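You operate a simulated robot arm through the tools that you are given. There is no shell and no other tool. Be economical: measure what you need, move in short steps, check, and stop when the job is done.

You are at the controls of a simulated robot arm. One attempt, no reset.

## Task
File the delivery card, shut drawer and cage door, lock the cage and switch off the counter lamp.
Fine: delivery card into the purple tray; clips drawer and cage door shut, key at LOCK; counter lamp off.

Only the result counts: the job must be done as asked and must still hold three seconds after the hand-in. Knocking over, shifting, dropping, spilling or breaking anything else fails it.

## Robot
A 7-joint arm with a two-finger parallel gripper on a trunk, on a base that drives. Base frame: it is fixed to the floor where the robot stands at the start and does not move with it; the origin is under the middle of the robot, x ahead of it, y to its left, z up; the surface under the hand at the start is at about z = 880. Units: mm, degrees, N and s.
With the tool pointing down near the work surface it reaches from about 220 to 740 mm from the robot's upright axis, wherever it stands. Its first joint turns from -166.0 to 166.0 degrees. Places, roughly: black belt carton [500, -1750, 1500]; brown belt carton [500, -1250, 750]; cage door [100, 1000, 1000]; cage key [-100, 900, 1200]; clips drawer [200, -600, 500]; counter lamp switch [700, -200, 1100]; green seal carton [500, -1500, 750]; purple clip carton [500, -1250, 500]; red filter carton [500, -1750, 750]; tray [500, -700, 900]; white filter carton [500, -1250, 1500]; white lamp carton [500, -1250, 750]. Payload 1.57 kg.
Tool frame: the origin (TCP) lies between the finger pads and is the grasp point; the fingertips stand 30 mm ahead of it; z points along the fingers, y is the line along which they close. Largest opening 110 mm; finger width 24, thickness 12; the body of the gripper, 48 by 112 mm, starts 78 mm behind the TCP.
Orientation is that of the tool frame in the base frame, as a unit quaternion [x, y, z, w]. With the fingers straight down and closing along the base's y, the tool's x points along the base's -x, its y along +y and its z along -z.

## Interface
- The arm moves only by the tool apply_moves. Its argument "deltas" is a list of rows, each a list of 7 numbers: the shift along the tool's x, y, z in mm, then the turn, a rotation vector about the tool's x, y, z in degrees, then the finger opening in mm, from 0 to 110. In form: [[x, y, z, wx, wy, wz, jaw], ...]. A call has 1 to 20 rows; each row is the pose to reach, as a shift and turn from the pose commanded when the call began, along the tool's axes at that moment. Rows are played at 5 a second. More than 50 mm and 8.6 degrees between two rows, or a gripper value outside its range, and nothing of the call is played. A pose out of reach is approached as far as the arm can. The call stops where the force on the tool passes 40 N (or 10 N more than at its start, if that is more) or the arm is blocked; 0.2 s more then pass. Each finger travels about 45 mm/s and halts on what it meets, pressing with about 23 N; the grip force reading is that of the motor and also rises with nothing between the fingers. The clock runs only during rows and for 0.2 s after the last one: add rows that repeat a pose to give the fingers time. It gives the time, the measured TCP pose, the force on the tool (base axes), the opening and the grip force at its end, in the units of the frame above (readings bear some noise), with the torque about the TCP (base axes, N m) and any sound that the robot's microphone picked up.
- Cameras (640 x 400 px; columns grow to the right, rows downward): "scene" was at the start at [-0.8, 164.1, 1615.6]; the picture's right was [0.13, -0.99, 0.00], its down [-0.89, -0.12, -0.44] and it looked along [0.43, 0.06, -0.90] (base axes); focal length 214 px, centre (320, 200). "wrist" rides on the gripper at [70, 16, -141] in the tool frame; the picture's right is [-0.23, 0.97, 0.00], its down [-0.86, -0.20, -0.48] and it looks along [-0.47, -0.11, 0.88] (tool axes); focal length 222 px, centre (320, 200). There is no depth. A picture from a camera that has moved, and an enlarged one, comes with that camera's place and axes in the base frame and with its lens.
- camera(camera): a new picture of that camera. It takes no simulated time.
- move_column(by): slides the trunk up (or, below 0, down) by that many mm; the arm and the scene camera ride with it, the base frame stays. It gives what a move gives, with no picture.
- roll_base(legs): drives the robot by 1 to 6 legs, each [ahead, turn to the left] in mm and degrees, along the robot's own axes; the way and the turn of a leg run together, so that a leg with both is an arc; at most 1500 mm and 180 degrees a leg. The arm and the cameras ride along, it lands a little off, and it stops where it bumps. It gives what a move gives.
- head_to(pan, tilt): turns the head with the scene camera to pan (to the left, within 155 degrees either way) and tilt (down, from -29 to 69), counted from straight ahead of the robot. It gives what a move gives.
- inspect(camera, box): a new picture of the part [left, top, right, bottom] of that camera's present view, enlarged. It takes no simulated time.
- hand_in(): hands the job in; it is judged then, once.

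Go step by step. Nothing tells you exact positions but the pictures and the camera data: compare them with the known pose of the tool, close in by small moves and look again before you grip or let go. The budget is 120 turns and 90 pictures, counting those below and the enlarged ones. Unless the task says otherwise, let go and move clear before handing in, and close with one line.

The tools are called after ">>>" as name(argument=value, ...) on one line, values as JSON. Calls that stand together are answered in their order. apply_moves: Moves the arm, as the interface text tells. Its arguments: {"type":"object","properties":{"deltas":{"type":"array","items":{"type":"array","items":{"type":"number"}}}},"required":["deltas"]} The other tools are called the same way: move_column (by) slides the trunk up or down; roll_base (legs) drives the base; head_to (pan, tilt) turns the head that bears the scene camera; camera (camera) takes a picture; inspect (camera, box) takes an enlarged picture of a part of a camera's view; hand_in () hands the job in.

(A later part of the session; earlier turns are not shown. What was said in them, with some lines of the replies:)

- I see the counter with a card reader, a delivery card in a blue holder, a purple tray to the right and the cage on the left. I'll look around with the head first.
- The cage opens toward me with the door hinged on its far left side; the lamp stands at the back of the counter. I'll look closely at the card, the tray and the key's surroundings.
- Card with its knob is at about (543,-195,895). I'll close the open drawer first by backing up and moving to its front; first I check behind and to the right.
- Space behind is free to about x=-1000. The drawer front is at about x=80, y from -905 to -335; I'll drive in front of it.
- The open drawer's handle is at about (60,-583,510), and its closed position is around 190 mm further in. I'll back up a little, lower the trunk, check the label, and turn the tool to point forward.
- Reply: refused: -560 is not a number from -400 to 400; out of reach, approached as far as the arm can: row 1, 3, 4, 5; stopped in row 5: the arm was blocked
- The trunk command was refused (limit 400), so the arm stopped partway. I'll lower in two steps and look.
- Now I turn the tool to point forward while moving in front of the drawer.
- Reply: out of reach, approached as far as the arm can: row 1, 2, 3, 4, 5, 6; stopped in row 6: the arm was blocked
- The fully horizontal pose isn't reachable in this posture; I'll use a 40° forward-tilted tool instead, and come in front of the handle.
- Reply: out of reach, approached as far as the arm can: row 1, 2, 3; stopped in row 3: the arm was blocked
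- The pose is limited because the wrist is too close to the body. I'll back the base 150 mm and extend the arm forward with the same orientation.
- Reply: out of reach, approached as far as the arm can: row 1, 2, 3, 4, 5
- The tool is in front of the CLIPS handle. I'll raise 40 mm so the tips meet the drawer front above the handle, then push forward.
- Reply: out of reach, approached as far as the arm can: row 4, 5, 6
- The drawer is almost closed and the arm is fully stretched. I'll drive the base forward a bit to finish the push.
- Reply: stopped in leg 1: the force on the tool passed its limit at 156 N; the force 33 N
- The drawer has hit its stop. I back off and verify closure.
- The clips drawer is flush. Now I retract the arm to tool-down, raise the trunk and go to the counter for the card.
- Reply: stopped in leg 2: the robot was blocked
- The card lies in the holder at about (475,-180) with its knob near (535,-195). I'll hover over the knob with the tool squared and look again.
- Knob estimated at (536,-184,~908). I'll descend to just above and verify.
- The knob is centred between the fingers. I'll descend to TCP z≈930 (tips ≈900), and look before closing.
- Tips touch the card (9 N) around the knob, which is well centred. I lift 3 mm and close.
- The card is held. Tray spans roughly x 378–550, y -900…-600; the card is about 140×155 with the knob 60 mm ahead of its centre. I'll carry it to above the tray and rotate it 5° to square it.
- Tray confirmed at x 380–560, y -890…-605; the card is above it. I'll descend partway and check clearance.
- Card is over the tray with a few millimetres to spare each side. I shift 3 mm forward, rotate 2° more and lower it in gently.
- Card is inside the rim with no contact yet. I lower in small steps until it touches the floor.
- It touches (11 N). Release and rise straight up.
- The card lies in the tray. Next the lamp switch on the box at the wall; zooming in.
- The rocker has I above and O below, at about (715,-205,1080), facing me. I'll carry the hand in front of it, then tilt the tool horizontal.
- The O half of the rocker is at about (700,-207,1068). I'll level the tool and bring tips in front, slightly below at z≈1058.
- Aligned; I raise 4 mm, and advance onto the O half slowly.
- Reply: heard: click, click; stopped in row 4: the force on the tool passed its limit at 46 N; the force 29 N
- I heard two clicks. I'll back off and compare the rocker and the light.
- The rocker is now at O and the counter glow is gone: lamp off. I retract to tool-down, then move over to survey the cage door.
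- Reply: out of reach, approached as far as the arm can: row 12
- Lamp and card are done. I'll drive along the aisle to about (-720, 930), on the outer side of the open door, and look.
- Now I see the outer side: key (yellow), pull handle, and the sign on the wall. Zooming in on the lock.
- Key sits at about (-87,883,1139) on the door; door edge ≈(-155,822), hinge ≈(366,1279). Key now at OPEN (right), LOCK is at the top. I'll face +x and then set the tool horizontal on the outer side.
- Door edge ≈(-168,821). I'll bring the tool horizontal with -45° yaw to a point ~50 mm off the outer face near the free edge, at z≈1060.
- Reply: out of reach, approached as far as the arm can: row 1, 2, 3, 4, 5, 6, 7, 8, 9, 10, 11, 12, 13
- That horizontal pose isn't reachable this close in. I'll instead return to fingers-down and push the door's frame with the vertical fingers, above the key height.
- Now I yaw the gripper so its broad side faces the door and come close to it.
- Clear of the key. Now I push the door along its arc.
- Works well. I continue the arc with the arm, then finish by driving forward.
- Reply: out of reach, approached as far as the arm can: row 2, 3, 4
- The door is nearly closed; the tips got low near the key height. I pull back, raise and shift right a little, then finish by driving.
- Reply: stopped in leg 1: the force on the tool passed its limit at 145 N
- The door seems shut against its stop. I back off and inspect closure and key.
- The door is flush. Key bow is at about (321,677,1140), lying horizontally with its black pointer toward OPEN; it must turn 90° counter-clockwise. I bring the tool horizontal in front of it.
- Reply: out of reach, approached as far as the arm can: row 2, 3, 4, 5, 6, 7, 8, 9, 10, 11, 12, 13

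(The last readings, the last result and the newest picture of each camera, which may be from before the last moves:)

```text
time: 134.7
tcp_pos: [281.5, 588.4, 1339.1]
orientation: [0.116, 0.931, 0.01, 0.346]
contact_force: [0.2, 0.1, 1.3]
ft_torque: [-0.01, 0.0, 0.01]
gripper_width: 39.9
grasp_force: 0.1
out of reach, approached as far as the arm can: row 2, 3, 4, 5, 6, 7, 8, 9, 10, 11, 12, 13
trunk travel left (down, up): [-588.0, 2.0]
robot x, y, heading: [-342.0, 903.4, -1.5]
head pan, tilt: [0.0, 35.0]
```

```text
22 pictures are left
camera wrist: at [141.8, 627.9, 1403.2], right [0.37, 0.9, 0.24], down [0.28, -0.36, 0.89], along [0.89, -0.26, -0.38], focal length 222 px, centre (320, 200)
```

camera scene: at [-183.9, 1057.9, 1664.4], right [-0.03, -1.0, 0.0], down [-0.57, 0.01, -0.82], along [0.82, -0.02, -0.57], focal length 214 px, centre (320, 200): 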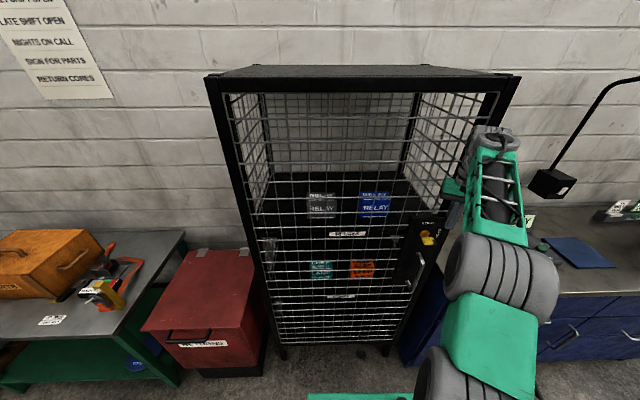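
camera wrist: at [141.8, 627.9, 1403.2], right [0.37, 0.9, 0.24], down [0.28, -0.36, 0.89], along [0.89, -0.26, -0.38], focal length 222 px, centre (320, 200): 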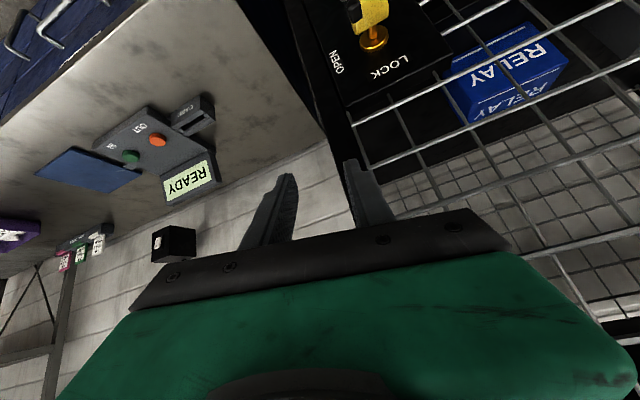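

The arm ran into a joint limit on its right side, so I'll reposition: back off, fold to tool-down ahead, and park the base further right so the key is slightly to the robot's left.

>>> roll_base(legs=[[-150, 0]])

>>> apply_moves(deltas=[[22.5, 26.3, -3.2, 0.1, 4.1, -1.4, 40], [45, 52.6, -6.4, 0.2, 8.1, -2.7, 40], [67.5, 79, -9.6, 0.4, 12.2, -4.1, 40], [90, 105, -12.8, 0.5, 16.2, -5.4, 40], [112.5, 131.5, -16, 0.6, 20.3, -6.8, 40], [135, 158, -19.2, 0.7, 24.4, -8.2, 40], [157.5, 184, -22.4, 0.8, 28.4, -9.5, 40], [180, 210, -25.6, 1, 32.5, -10.9, 40], [202.5, 237, -28.8, 1.1, 36.5, -12.2, 40], [225, 263, -32, 1.2, 40.6, -13.6, 40], [225, 263, -32, 1.2, 40.6, -13.6, 40]])

>>> roll_base(legs=[[0, -88], [335, 0], [0, 90]])

```text
time: 136.0
tcp_pos: [130.5, 592.3, 1339.1]
orientation: [0.116, 0.931, 0.01, 0.346]
contact_force: [0.0, 0.4, 1.0]
ft_torque: [-0.02, -0.03, 0.03]
gripper_width: 40.1
grasp_force: 0.1
trunk travel left (down, up): [-588.0, 2.0]
robot x, y, heading: [-487.8, 910.9, -1.5]
head pan, tilt: [0.0, 35.0]
```

```text
time: 138.4
tcp_pos: [9.9, 901.5, 1259.2]
orientation: [0.0, 1.0, -0.001, -0.003]
contact_force: [0.2, 0.4, -0.4]
ft_torque: [-0.06, 0.04, 0.02]
gripper_width: 39.9
grasp_force: 0.1
out of reach, approached as far as the arm can: row 1, 2, 3, 4, 5, 6, 7, 8, 9, 10, 11
trunk travel left (down, up): [-588.0, 2.0]
robot x, y, heading: [-492.0, 909.8, -1.5]
head pan, tilt: [0.0, 35.0]
```

```text
time: 148.2
tcp_pos: [14.5, 586.3, 1260.6]
orientation: [-0.02, 1.0, 0.0, -0.001]
contact_force: [0.3, 1.5, -0.5]
ft_torque: [-0.01, 0.01, 0.0]
gripper_width: 40.1
grasp_force: 0.1
trunk travel left (down, up): [-588.0, 2.0]
robot x, y, heading: [-484.3, 577.4, 0.8]
head pan, tilt: [0.0, 35.0]
```

>>> apply_moves(deltas=[[-25, 28, 30, 0, 0, 0.6, 40], [-50, 56, 60, 0, 0, 1.2, 40], [-75, 84, 90, 0, 0, 1.8, 40], [-99.6, 112, 120, 0, 0, 2.3, 40], [-99.6, 112, 120, 0, 0, 2.3, 40]])

>>> apply_moves(deltas=[[0, 0, 0, 0, -8, 0, 40], [0, 0, 0, 0, -16, 0, 40], [0, 0, 0, 0, -24, 0, 40], [0, 0, 0, 0, -32, 0, 40], [0, 0, 0, 0, -40, 0, 40], [0, 0, 0, 0, -48, 0, 40], [0, 0, 0, 0, -56, 0, 40], [0, 0, 0, 0, -64, 0, 40], [0, 0, 0, 0, -72, 0, 40], [0, 0, 0, 0, -80, 0, 40], [0, 0, 0, 0, -88, 0, 40], [0, 0, 0, 0, -90, 0, 40]])

```text
time: 149.4
tcp_pos: [125.7, 704.0, 1152.3]
orientation: [0.001, 1.0, -0.002, -0.003]
contact_force: [0.3, 0.1, 0.7]
ft_torque: [0.01, 0.0, 0.01]
gripper_width: 40.0
grasp_force: 0.1
out of reach, approached as far as the arm can: row 1, 2, 3, 4, 5
trunk travel left (down, up): [-588.0, 2.0]
robot x, y, heading: [-488.9, 574.2, 0.8]
head pan, tilt: [0.0, 35.0]
```

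```text
time: 151.4
tcp_pos: [320.0, 851.5, 1247.4]
orientation: [0.039, 0.851, -0.067, 0.519]
contact_force: [-43.5, 3.7, 12.0]
ft_torque: [0.23, -0.06, 0.9]
gripper_width: 35.0
grasp_force: 0.1
out of reach, approached as far as the arm can: row 1, 2, 3, 4, 5, 6, 7, 8, 9, 10
trunk travel left (down, up): [-588.0, 2.0]
robot x, y, heading: [-484.3, 578.4, 0.7]
head pan, tilt: [0.0, 35.0]
stopped in row 10: the force on the tool passed its limit at 356 N (the readings are from after the stop); the commanded pose is now the measured one
```

The arm wandered again and bumped the mesh; I back off with the base and look at the posture and the door.

>>> roll_base(legs=[[-120, 0]])

>>> camera(camera="scene")

```text
time: 152.6
tcp_pos: [200.3, 844.1, 1240.0]
orientation: [0.037, 0.852, -0.07, 0.517]
contact_force: [0.5, 0.1, 0.6]
ft_torque: [0.0, 0.04, 0.01]
gripper_width: 39.9
grasp_force: 0.1
trunk travel left (down, up): [-588.0, 2.0]
robot x, y, heading: [-605.7, 572.6, 0.6]
head pan, tilt: [0.0, 35.0]
```

```text
21 pictures are left
camera scene: at [-582.2, 729.6, 1664.5], right [0.01, -1.0, 0.0], down [-0.57, -0.01, -0.82], along [0.82, 0.01, -0.57], focal length 214 px, centre (320, 200)
```

scene: 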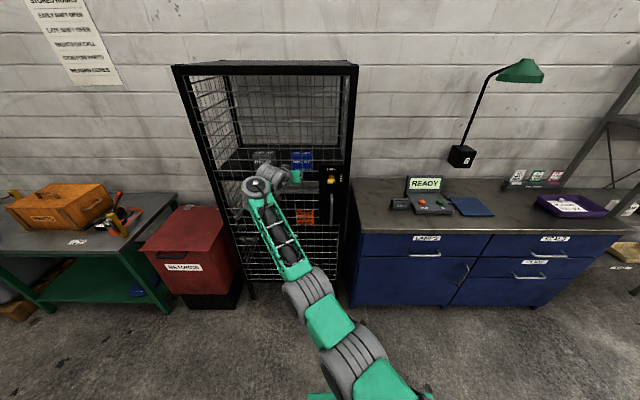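

Door is still shut. The arm is now stretched out, a good posture; I'll move from here to horizontal directly in front of the key at a safe distance.

>>> apply_moves(deltas=[[18.8, -27.3, 4.6, -1.5, -4.6, 0.45, 40], [37.7, -54.5, 9.3, -2.9, -9.2, 0.9, 40], [56.5, -81.8, 14, -4.4, -13.8, 1.35, 40], [75.3, -109, 18.6, -5.9, -18.3, 1.8, 40], [94.2, -136.3, 23.3, -7.3, -22.9, 2.25, 40], [113, -163.5, 27.9, -8.8, -27.5, 2.7, 40], [113, -163.5, 27.9, -8.8, -27.5, 2.7, 40]])

>>> camera(camera="wrist")

```text
time: 153.7
tcp_pos: [288.5, 835.5, 1208.5]
orientation: [0.032, 0.761, -0.026, 0.647]
contact_force: [0.5, -0.3, -1.2]
ft_torque: [0.0, -0.08, 0.0]
gripper_width: 40.0
grasp_force: 0.0
out of reach, approached as far as the arm can: row 1, 2, 3, 4, 5
trunk travel left (down, up): [-588.0, 2.0]
robot x, y, heading: [-602.1, 573.6, 0.8]
head pan, tilt: [0.0, 35.0]
stopped in row 5: the force on the tool passed its limit at 50 N (the readings are from after the stop); the commanded pose is now the measured one
```

```text
20 pictures are left
camera wrist: at [139.0, 862.8, 1163.2], right [0.12, 0.97, 0.23], down [-0.35, -0.17, 0.92], along [0.93, -0.19, 0.32], focal length 222 px, centre (320, 200)
```

wrist: 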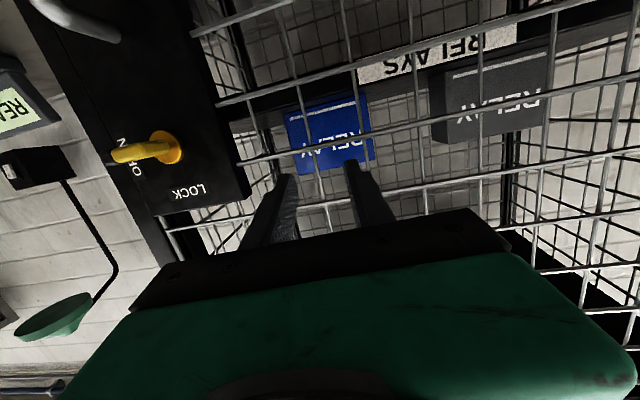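

In this posture horizontal only works stretched out (~890 mm ahead), which is fine: I'll do the approach with the base. I back off first, then level the tool and move it in line with the key.

>>> roll_base(legs=[[-170, 0]])

>>> apply_moves(deltas=[[13, -31.5, 4.7, -0.9, -1.9, -0.1, 40], [26, -63, 9.5, -1.9, -3.7, -0.2, 40], [39, -94.6, 14.2, -2.8, -5.6, -0.3, 40], [52, -126, 19, -3.8, -7.4, -0.4, 40], [64.7, -157.6, 23.7, -4.7, -9.25, -0.5, 40], [64.7, -157.6, 23.7, -4.7, -9.25, -0.5, 40]])

>>> camera(camera="scene")

```text
time: 155.1
tcp_pos: [118.0, 831.5, 1200.5]
orientation: [0.03, 0.765, -0.027, 0.643]
contact_force: [-0.6, 0.2, 0.6]
ft_torque: [0.0, 0.0, 0.02]
gripper_width: 39.9
grasp_force: 0.0
trunk travel left (down, up): [-588.0, 2.0]
robot x, y, heading: [-776.2, 567.2, 1.0]
head pan, tilt: [0.0, 35.0]
```

```text
time: 156.5
tcp_pos: [182.3, 687.5, 1075.6]
orientation: [-0.002, 0.711, -0.001, 0.703]
contact_force: [-0.3, -0.1, -1.2]
ft_torque: [-0.01, 0.01, 0.04]
gripper_width: 40.0
grasp_force: 0.2
out of reach, approached as far as the arm can: row 1, 2, 3, 4, 5, 6
trunk travel left (down, up): [-588.0, 2.0]
robot x, y, heading: [-774.9, 574.0, 0.7]
head pan, tilt: [0.0, 35.0]
```

```text
19 pictures are left
camera scene: at [-750.1, 726.5, 1664.5], right [0.01, -1.0, 0.0], down [-0.57, -0.01, -0.82], along [0.82, 0.01, -0.57], focal length 214 px, centre (320, 200)
```

scene: 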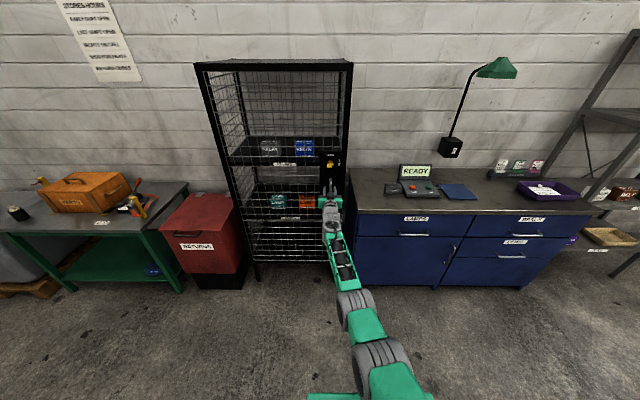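

Level and in line, but low and fully stretched. I'll pull the hand back and up in steps, which should now pick the good elbow branch.

>>> apply_moves(deltas=[[0, 0, -20, 0, 0, 0, 40], [-10, 0, -45, 0, 0, 0, 40], [-20, 0, -70, 0, 0, 0, 40], [-30, 0, -95, 0, 0, 0, 40], [-40, 0, -120, 0, 0, 0, 40], [-52, -5, -150, 0, 0, 0, 40], [-65, -10, -180, 0, 0, 0, 40], [-65, -10, -180, 0, 0, 0, 40]])

>>> camera(camera="wrist")

```text
time: 158.3
tcp_pos: [177.5, 708.7, 1074.7]
orientation: [-0.002, 0.711, 0.0, 0.703]
contact_force: [-0.8, -0.1, -0.5]
ft_torque: [-0.03, -0.01, 0.01]
gripper_width: 39.8
grasp_force: 0.1
out of reach, approached as far as the arm can: row 1, 2, 3, 4, 5, 6, 7, 8
trunk travel left (down, up): [-588.0, 2.0]
robot x, y, heading: [-774.4, 569.0, 0.7]
head pan, tilt: [0.0, 35.0]
```

```text
18 pictures are left
camera wrist: at [35.1, 723.5, 1006.7], right [0.0, 0.97, 0.22], down [-0.47, -0.2, 0.86], along [0.88, -0.11, 0.46], focal length 222 px, centre (320, 200)
```

wrist: 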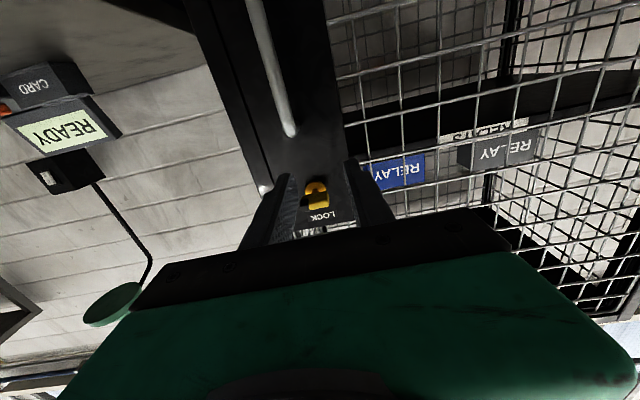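

The arm is stuck on a stretched-out limit, so I'll unwind it the way that worked after the drawer: pull back while pitching down to tool-down.

>>> apply_moves(deltas=[[-10, -7, -35, 0, 7, 0, 40], [-20, -14, -69, 0, 14, 0, 40], [-30, -21, -104, 0, 21, 0, 40], [-40, -28, -138, 0, 28, 0, 40], [-50, -35, -173, 0, 35, 0, 40], [-60, -42, -208, 0, 42, 0, 40], [-70, -49, -242, 0, 49, 0, 40], [-80, -56, -277, 0, 56, 0, 40], [-90, -63, -312, 0, 63, 0, 40], [-100, -70, -346, 0, 70, 0, 40], [-110, -77, -381, 0, 77, 0, 40], [-120, -84, -415, 0, 84, 0, 40], [-130, -90, -450, 0, 90, 0, 40], [-130, -90, -450, 0, 90, 0, 40]])

>>> camera(camera="scene")

```text
time: 161.3
tcp_pos: [-258.5, 627.9, 1230.2]
orientation: [0.0, 1.0, -0.007, -0.026]
contact_force: [-2.9, -0.6, 11.0]
ft_torque: [0.14, -0.37, -0.02]
gripper_width: 40.0
grasp_force: 0.1
out of reach, approached as far as the arm can: row 1, 2, 3, 4, 5, 6, 7, 8, 9, 10, 11, 12, 13, 14
trunk travel left (down, up): [-588.0, 2.0]
robot x, y, heading: [-772.7, 569.6, 0.9]
head pan, tilt: [0.0, 35.0]
```

```text
17 pictures are left
camera scene: at [-750.2, 726.9, 1664.9], right [0.01, -1.0, 0.0], down [-0.57, -0.01, -0.82], along [0.82, 0.01, -0.57], focal length 214 px, centre (320, 200)
```

scene: 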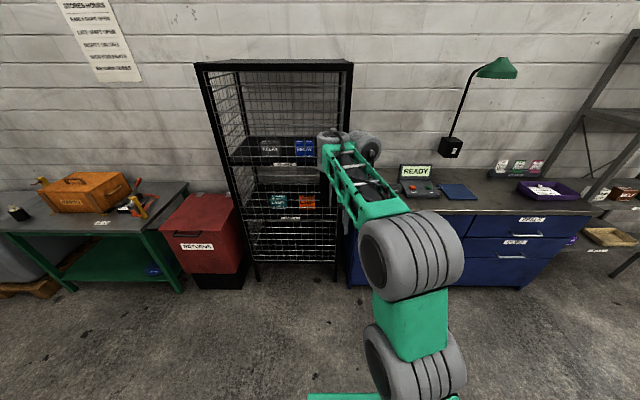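

The wrist seems to be in a flipped branch near a limit. I'll test whether rolling the tool (needed for the key anyway) frees it, in free space.

>>> apply_moves(deltas=[[-30, 0, 40, 0, 0, 0, 40], [-60, 0, 80, 0, 0, 0, 40], [-60, 0, 80, 0, 0, 8, 40], [-60, 0, 80, 0, 0, 16, 40], [-60, 0, 80, 0, 0, 24, 40], [-60, 0, 80, 0, 0, 32, 40], [-60, 0, 80, 0, 0, 40, 40], [-60, 0, 80, 0, 0, 48, 40], [-60, 0, 80, 0, 0, 56, 40], [-60, 0, 80, 0, 0, 64, 40], [-60, 0, 80, 0, 0, 72, 40], [-60, 0, 80, 0, 0, 80, 40], [-60, 0, 80, 0, 0, 88, 40], [-60, 0, 80, 0, 0, 90, 40], [-60, 0, 80, 0, 0, 90, 40]])

>>> camera(camera="scene")

```text
time: 164.5
tcp_pos: [-179.5, 610.6, 1182.7]
orientation: [0.707, 0.707, -0.025, 0.005]
contact_force: [0.4, 0.3, 0.3]
ft_torque: [0.08, -0.03, 0.0]
gripper_width: 40.0
grasp_force: 0.2
out of reach, approached as far as the arm can: row 1, 2, 3, 4, 5, 6, 7, 8, 9, 10, 11, 12, 13, 14, 15
trunk travel left (down, up): [-588.0, 2.0]
robot x, y, heading: [-773.0, 572.1, 0.5]
head pan, tilt: [0.0, 35.0]
```

```text
16 pictures are left
camera scene: at [-751.6, 725.6, 1664.7], right [0.01, -1.0, 0.0], down [-0.57, -0.01, -0.82], along [0.82, 0.01, -0.57], focal length 214 px, centre (320, 200)
```

scene: 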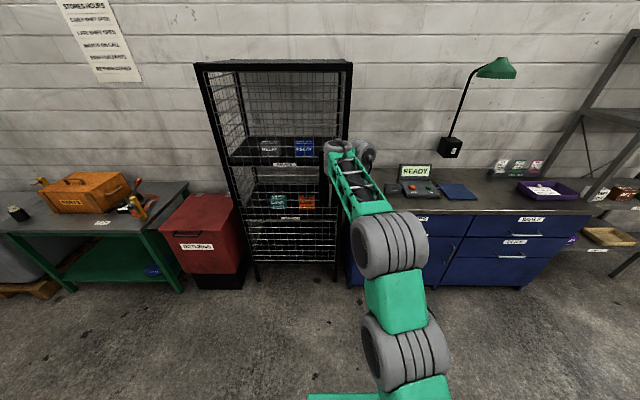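

Roll isn't the limit. From here I pitch the tool up to horizontal (this gives exactly the key-grasp orientation), still far from the door.

>>> apply_moves(deltas=[[5, 5, 4, -7.5, 0, 0, 40], [10, 10, 7, -15, 0, 0, 40], [16, 14, 11, -22.5, 0, 0, 40], [21, 19, 14, -30, 0, 0, 40], [26, 24, 18, -37.5, 0, 0, 40], [31, 29, 22, -45, 0, 0, 40], [36, 33, 25, -52.5, 0, 0, 40], [41, 38, 29, -60, 0, 0, 40], [47, 43, 32, -67.5, 0, 0, 40], [52, 48, 36, -75, 0, 0, 40], [57, 52, 40, -82.5, 0, 0, 40], [62, 57, 43, -90, 0, 0, 40], [62, 57, 43, -90, 0, 0, 40]])

>>> camera(camera="scene")

```text
time: 166.5
tcp_pos: [48.4, 762.0, 1235.4]
orientation: [0.642, 0.598, 0.264, 0.401]
contact_force: [-1.1, -0.8, -0.4]
ft_torque: [-0.01, -0.11, 0.04]
gripper_width: 39.9
grasp_force: 0.0
out of reach, approached as far as the arm can: row 1, 2, 3, 4, 5, 6, 7, 8, 9, 10
trunk travel left (down, up): [-588.0, 2.0]
robot x, y, heading: [-772.5, 570.7, 0.8]
head pan, tilt: [0.0, 35.0]
stopped in row 10: the force on the tool passed its limit at 56 N (the readings are from after the stop); the commanded pose is now the measured one
```

```text
15 pictures are left
camera scene: at [-752.8, 727.2, 1665.0], right [0.01, -1.0, 0.0], down [-0.57, -0.01, -0.82], along [0.82, 0.01, -0.57], focal length 214 px, centre (320, 200)
```

scene: 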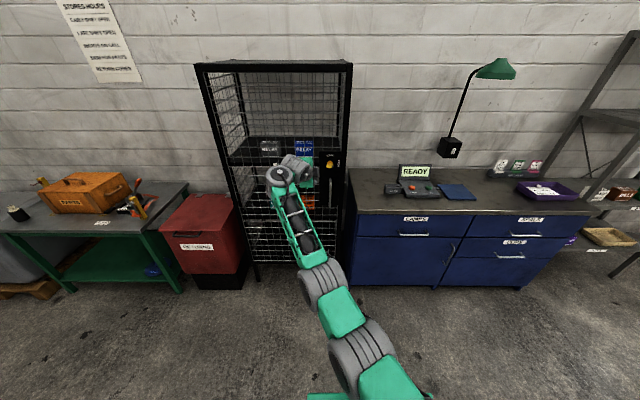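

Stretching forward happens because of limits again. I'll take a moderate 45° tilt at a reach of about 700 mm and see if that is clean.

>>> apply_moves(deltas=[[-13, -30, -1.7, 1.9, 1.9, 0.2, 40], [-26, -61, -3.3, 3.7, 3.9, 0.3, 40], [-39.5, -91, -5, 5.6, 5.8, 0.5, 40], [-52.6, -121.5, -6.6, 7.5, 7.7, 0.7, 40], [-65.8, -152, -8.3, 9.3, 9.7, 0.8, 40], [-78.9, -182.3, -9.9, 11.2, 11.6, 1, 40], [-78.9, -182.3, -9.9, 11.2, 11.6, 1, 40]])

```text
time: 168.1
tcp_pos: [66.3, 759.8, 1179.5]
orientation: [0.653, 0.656, 0.267, 0.269]
contact_force: [-0.1, -0.3, -0.1]
ft_torque: [-0.03, 0.0, 0.0]
gripper_width: 40.2
grasp_force: 0.0
out of reach, approached as far as the arm can: row 1, 2, 3, 4, 5, 6, 7
trunk travel left (down, up): [-588.0, 2.0]
robot x, y, heading: [-776.4, 571.1, 0.5]
head pan, tilt: [0.0, 35.0]
```

Orientation is right even though the arm prefers this reach. New plan: with closed fingers tilted 45°, press down the left half of the key bow (CCW turn) using the trunk for vertical motion and the base for approach. First shift sideways and close the fingers.

>>> apply_moves(deltas=[[-15, 2, -2, 0, 0, 0, 20], [-30, 4, -4, 0, 0, 0, 0], [-45, 6, -6, 0, 0, 0, 0], [-60, 8, -8, 0, 0, 0, 0], [-66, 9, -9, 0, 0, 0, 0], [-66, 9, -9, 0, 0, 0, 0]])

>>> camera(camera="wrist")

```text
time: 169.5
tcp_pos: [95.0, 697.4, 1201.4]
orientation: [0.655, 0.654, 0.258, 0.278]
contact_force: [0.0, 0.5, 0.6]
ft_torque: [0.0, 0.02, -0.01]
gripper_width: 0.0
grasp_force: 21.7
out of reach, approached as far as the arm can: row 1, 2, 3, 4, 5, 6
trunk travel left (down, up): [-588.0, 2.0]
robot x, y, heading: [-772.3, 570.2, 0.7]
head pan, tilt: [0.0, 35.0]
```

```text
14 pictures are left
camera wrist: at [7.5, 770.3, 1312.6], right [0.69, -0.22, 0.69], down [-0.49, -0.84, 0.22], along [0.53, -0.49, -0.69], focal length 222 px, centre (320, 200)
```

wrist: 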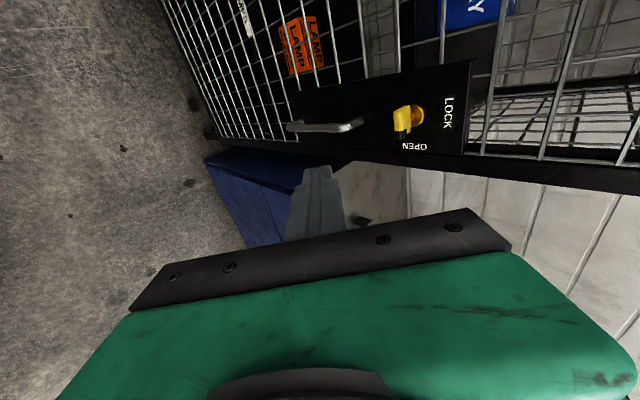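

Nice: finger tip is at (116,697,1180) and the key axis around y≈676, z≈1145. I drive forward most of the way and look again.

>>> roll_base(legs=[[170, 0]])

>>> camera(camera="wrist")

>>> inspect(camera="scene", box=[280, 120, 400, 240])

```text
time: 171.0
tcp_pos: [264.7, 698.0, 1201.5]
orientation: [0.654, 0.655, 0.257, 0.278]
contact_force: [-0.5, 0.6, -0.1]
ft_torque: [0.0, 0.01, -0.01]
gripper_width: 0.1
grasp_force: 21.9
trunk travel left (down, up): [-588.0, 2.0]
robot x, y, heading: [-604.2, 568.0, 0.5]
head pan, tilt: [0.0, 35.0]
```

```text
13 pictures are left
camera wrist: at [177.9, 771.6, 1312.3], right [0.69, -0.22, 0.69], down [-0.49, -0.84, 0.22], along [0.53, -0.49, -0.69], focal length 222 px, centre (320, 200)
```

wrist: 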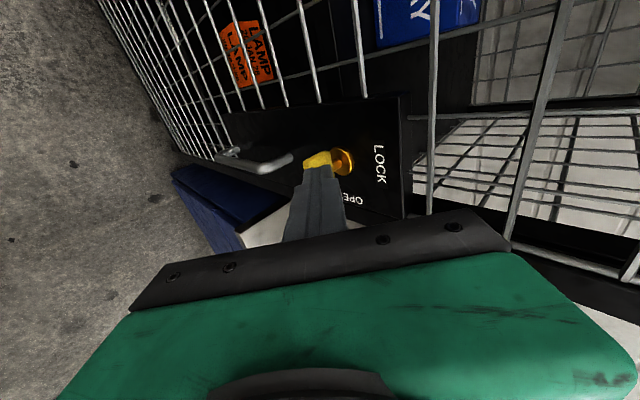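

```text
3.33 times, centred on (340, 180) of scene
camera zoom: at [-578.5, 729.3, 1664.4], right [0.01, -1.0, 0.0], down [-0.57, -0.01, -0.82], along [0.82, 0.01, -0.57], focal length 715 px, centre (253, 267)
```

zoom: 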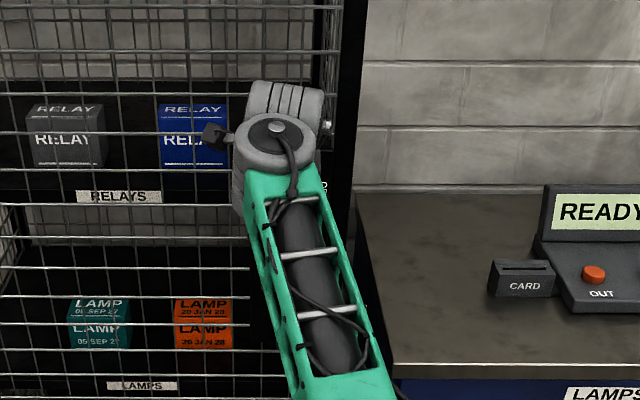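

The finger is above and left of the key axis (y≈674.5, z≈1138). I drive 38 mm in with a tiny right turn, and then lower the trunk onto the bow's left half.

>>> roll_base(legs=[[38, -0.4]])

>>> camera(camera="wrist")

```text
time: 171.9
tcp_pos: [304.0, 692.9, 1200.9]
orientation: [0.657, 0.652, 0.256, 0.279]
contact_force: [-0.1, 0.4, -0.7]
ft_torque: [-0.03, 0.0, -0.03]
gripper_width: 0.0
grasp_force: 20.9
trunk travel left (down, up): [-588.0, 2.0]
robot x, y, heading: [-563.8, 571.4, 0.3]
head pan, tilt: [0.0, 35.0]
```

```text
11 pictures are left
camera wrist: at [217.4, 766.5, 1311.7], right [0.69, -0.22, 0.69], down [-0.49, -0.84, 0.22], along [0.53, -0.49, -0.69], focal length 222 px, centre (320, 200)
```

wrist: 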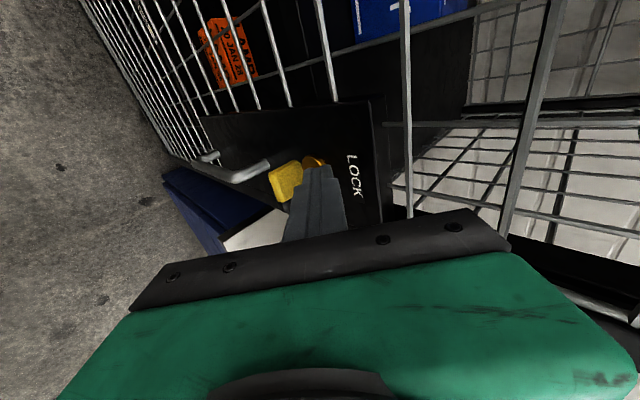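

Bow spans x≈299–336; the finger's lowest corner is at x≈317, y≈693. Lowering the trunk onto it.

>>> move_column(by=-40)

>>> move_column(by=-15)

>>> camera(camera="wrist")

```text
time: 172.6
tcp_pos: [303.4, 692.8, 1184.8]
orientation: [0.652, 0.646, 0.271, 0.289]
contact_force: [1.1, -0.2, 7.9]
ft_torque: [-0.1, -0.13, -0.04]
gripper_width: 0.0
grasp_force: 21.4
trunk travel left (down, up): [-549.0, 41.0]
robot x, y, heading: [-564.9, 572.5, 0.1]
head pan, tilt: [0.0, 35.0]
stopped: the force on the tool passed its limit at 44 N (the readings are from after the stop); the commanded pose is now the measured one
```

```text
time: 173.2
tcp_pos: [304.4, 693.0, 1183.0]
orientation: [0.648, 0.643, 0.281, 0.296]
contact_force: [1.1, -0.2, 8.3]
ft_torque: [-0.1, -0.13, -0.02]
gripper_width: 0.0
grasp_force: 21.2
trunk travel left (down, up): [-534.0, 56.0]
robot x, y, heading: [-566.4, 572.4, 0.1]
head pan, tilt: [0.0, 35.0]
stopped: the force on the tool passed its limit at 43 N (the readings are from after the stop); the commanded pose is now the measured one
```

```text
10 pictures are left
camera wrist: at [210.8, 765.8, 1288.7], right [0.65, -0.23, 0.73], down [-0.5, -0.84, 0.18], along [0.57, -0.49, -0.66], focal length 222 px, centre (320, 200)
```

wrist: 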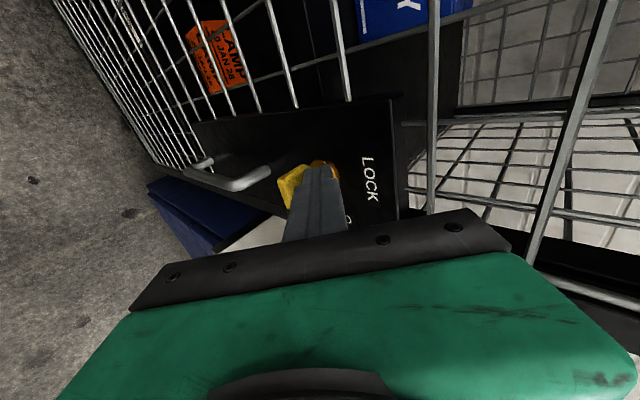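

The key didn't turn: the finger's inner edge pressed too close to the axis (short lever). I lift a bit, shift ~11 mm left for more leverage, and press again in small steps.

>>> move_column(by=25)

>>> roll_base(legs=[[0, 0.7]])

>>> move_column(by=-30)

>>> move_column(by=-10)

>>> inspect(camera="wrist", box=[220, 100, 420, 240])

```text
time: 173.9
tcp_pos: [305.0, 692.4, 1204.3]
orientation: [0.65, 0.643, 0.278, 0.295]
contact_force: [-0.1, 0.5, 0.3]
ft_torque: [0.0, -0.02, 0.01]
gripper_width: 0.0
grasp_force: 20.9
trunk travel left (down, up): [-559.0, 31.0]
robot x, y, heading: [-562.3, 577.6, 0.0]
head pan, tilt: [0.0, 35.0]
```

```text
time: 174.7
tcp_pos: [304.1, 705.5, 1205.1]
orientation: [0.645, 0.648, 0.28, 0.292]
contact_force: [-0.1, -0.4, -0.5]
ft_torque: [-0.02, -0.01, 0.0]
gripper_width: 0.1
grasp_force: 21.7
trunk travel left (down, up): [-559.0, 31.0]
robot x, y, heading: [-565.5, 571.0, 1.0]
head pan, tilt: [0.0, 35.0]
```

```text
time: 175.4
tcp_pos: [304.9, 705.5, 1172.6]
orientation: [0.646, 0.648, 0.278, 0.291]
contact_force: [-0.7, 1.8, 0.5]
ft_torque: [0.05, -0.02, 0.02]
gripper_width: 0.0
grasp_force: 21.2
trunk travel left (down, up): [-529.0, 61.0]
robot x, y, heading: [-563.2, 575.3, 1.0]
head pan, tilt: [0.0, 35.0]
```

```text
time: 176.0
tcp_pos: [304.3, 704.7, 1164.4]
orientation: [0.646, 0.647, 0.28, 0.291]
contact_force: [-0.3, 1.3, -0.3]
ft_torque: [-0.03, -0.03, -0.06]
gripper_width: 0.3
grasp_force: 21.7
trunk travel left (down, up): [-519.0, 71.0]
robot x, y, heading: [-565.3, 570.8, 1.1]
head pan, tilt: [0.0, 35.0]
```

```text
2.86 times, centred on (320, 170) of wrist
camera zoom: at [209.9, 775.8, 1269.0], right [0.66, -0.22, 0.72], down [-0.49, -0.85, 0.19], along [0.57, -0.48, -0.66], focal length 635 px, centre (320, 286)
```

zoom: 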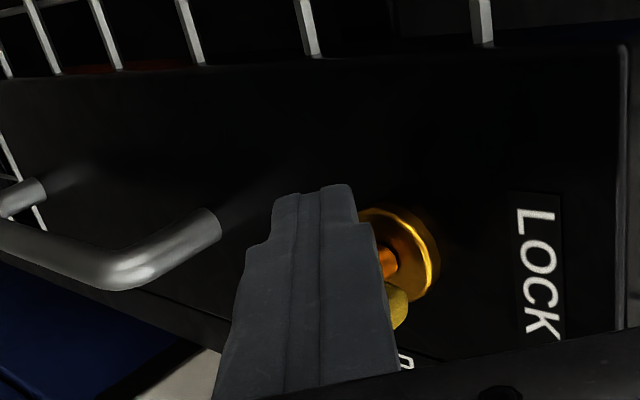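

It moved down with little force, so the key may be turning. I lower a bit more and check from the scene camera.

>>> move_column(by=-25)

>>> roll_base(legs=[[-90, 0]])

>>> inspect(camera="wrist", box=[250, 40, 450, 200])

```text
time: 176.7
tcp_pos: [304.2, 703.0, 1139.9]
orientation: [0.646, 0.648, 0.279, 0.293]
contact_force: [0.1, -0.6, 1.1]
ft_torque: [0.02, -0.01, 0.02]
gripper_width: 0.0
grasp_force: 21.6
trunk travel left (down, up): [-494.0, 96.0]
robot x, y, heading: [-567.4, 574.8, 0.8]
head pan, tilt: [0.0, 35.0]
```

```text
time: 177.8
tcp_pos: [213.9, 702.2, 1141.1]
orientation: [0.646, 0.647, 0.28, 0.292]
contact_force: [0.3, 0.4, -0.2]
ft_torque: [0.01, 0.0, 0.01]
gripper_width: 0.0
grasp_force: 21.1
trunk travel left (down, up): [-494.0, 96.0]
robot x, y, heading: [-656.7, 572.5, 0.9]
head pan, tilt: [0.0, 35.0]
```

```text
2.50 times, centred on (350, 120) of wrist
camera zoom: at [119.2, 774.0, 1246.4], right [0.65, -0.22, 0.73], down [-0.49, -0.85, 0.19], along [0.58, -0.48, -0.66], focal length 555 px, centre (245, 400)
```

zoom: 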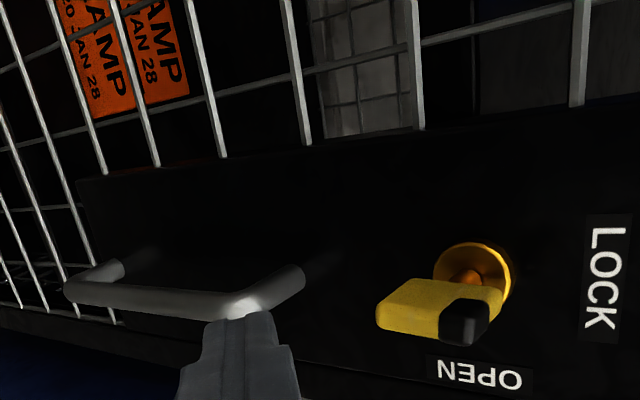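

The bow looks turned, with its black pointer now toward LOCK. I back off and swing aside to check from the front.

>>> roll_base(legs=[[-150, 0], [0, 14]])

>>> head_to(pan=-16, tilt=25)

>>> inspect(camera="scene", box=[290, 165, 350, 235])

```text
time: 180.0
tcp_pos: [7.1, 905.1, 1140.4]
orientation: [0.562, 0.721, 0.313, 0.257]
contact_force: [-0.3, 0.0, 0.0]
ft_torque: [-0.02, -0.01, -0.01]
gripper_width: 0.0
grasp_force: 21.3
trunk travel left (down, up): [-494.0, 96.0]
robot x, y, heading: [-803.5, 567.5, 14.9]
head pan, tilt: [0.0, 35.0]
```

```text
time: 180.8
tcp_pos: [8.6, 906.0, 1140.0]
orientation: [0.562, 0.721, 0.314, 0.256]
contact_force: [-0.3, -0.2, -0.4]
ft_torque: [0.0, 0.0, 0.01]
gripper_width: 0.0
grasp_force: 21.1
trunk travel left (down, up): [-494.0, 96.0]
robot x, y, heading: [-804.0, 570.9, 15.1]
head pan, tilt: [-16.0, 25.0]
```

```text
5.71 times, centred on (320, 200) of scene
camera zoom: at [-812.0, 703.1, 1585.8], right [-0.02, -1.0, 0.0], down [-0.42, 0.01, -0.91], along [0.91, -0.02, -0.42], focal length 1226 px, centre (320, 200)
```

zoom: 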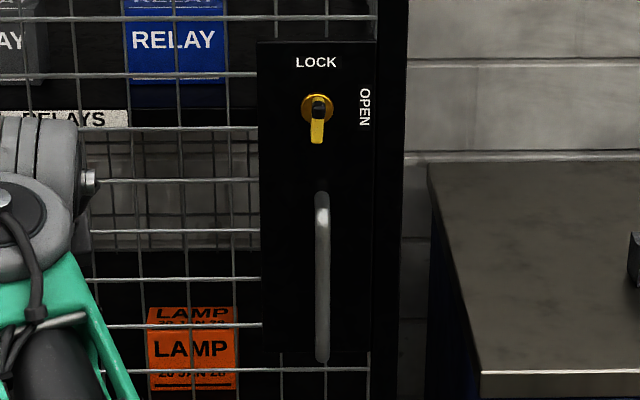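

The key is upright, pointing at LOCK. A closer look at its angle, and the whole scene for final checks.

>>> inspect(camera="scene", box=[313, 170, 335, 194])

>>> camera(camera="scene")

```text
16.00 times, centred on (324, 182) of scene
camera zoom: at [-812.0, 703.1, 1585.8], right [-0.02, -1.0, 0.0], down [-0.42, 0.01, -0.91], along [0.91, -0.02, -0.42], focal length 3432 px, centre (256, 488)
```

zoom: 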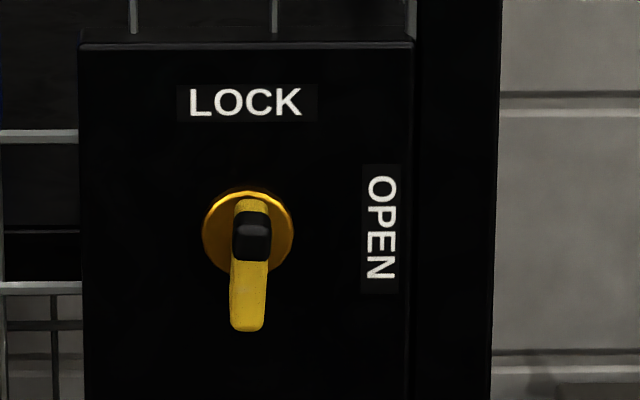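

```text
5 pictures are left
camera scene: at [-812.0, 703.1, 1585.8], right [-0.02, -1.0, 0.0], down [-0.42, 0.01, -0.91], along [0.91, -0.02, -0.42], focal length 214 px, centre (320, 200)
```

scene: 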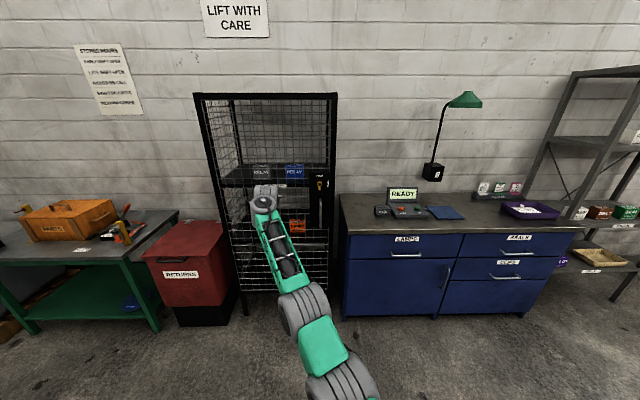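

Key upright at LOCK. One last zoom on the counter side before handing in.

>>> inspect(camera="scene", box=[330, 80, 590, 320])

>>> inspect(camera="scene", box=[190, 85, 345, 240])

```text
1.67 times, centred on (460, 200) of scene
camera zoom: at [-812.0, 703.1, 1585.8], right [-0.02, -1.0, 0.0], down [-0.42, 0.01, -0.91], along [0.91, -0.02, -0.42], focal length 358 px, centre (87, 200)
```

zoom: 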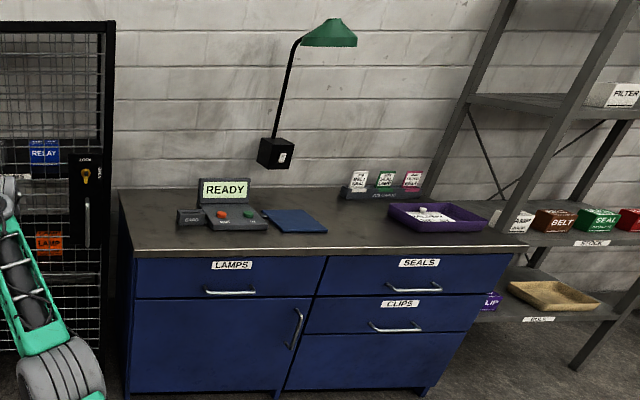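

```text
2.58 times, centred on (268, 162) of scene
camera zoom: at [-812.0, 703.1, 1585.8], right [-0.02, -1.0, 0.0], down [-0.42, 0.01, -0.91], along [0.91, -0.02, -0.42], focal length 554 px, centre (456, 297)
```

zoom: 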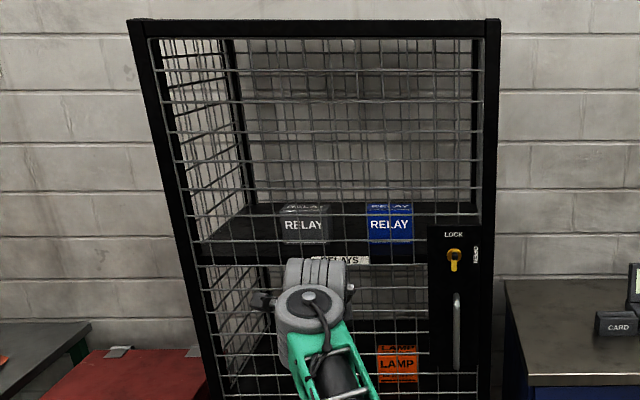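

Everything is in its asked state and the arm is clear of the cage; handing in.

>>> hand_in()

```text
The job is handed in.
```

I handed in the job. In the last pictures the delivery card is in the purple tray, the clips drawer and cage door are shut, the key points to LOCK, and the lamp switch is at O with its glow gone. While lining up for the key, the arm bumped the closed cage door twice (up to 356 N); the door stayed shut and nothing looked shifted.
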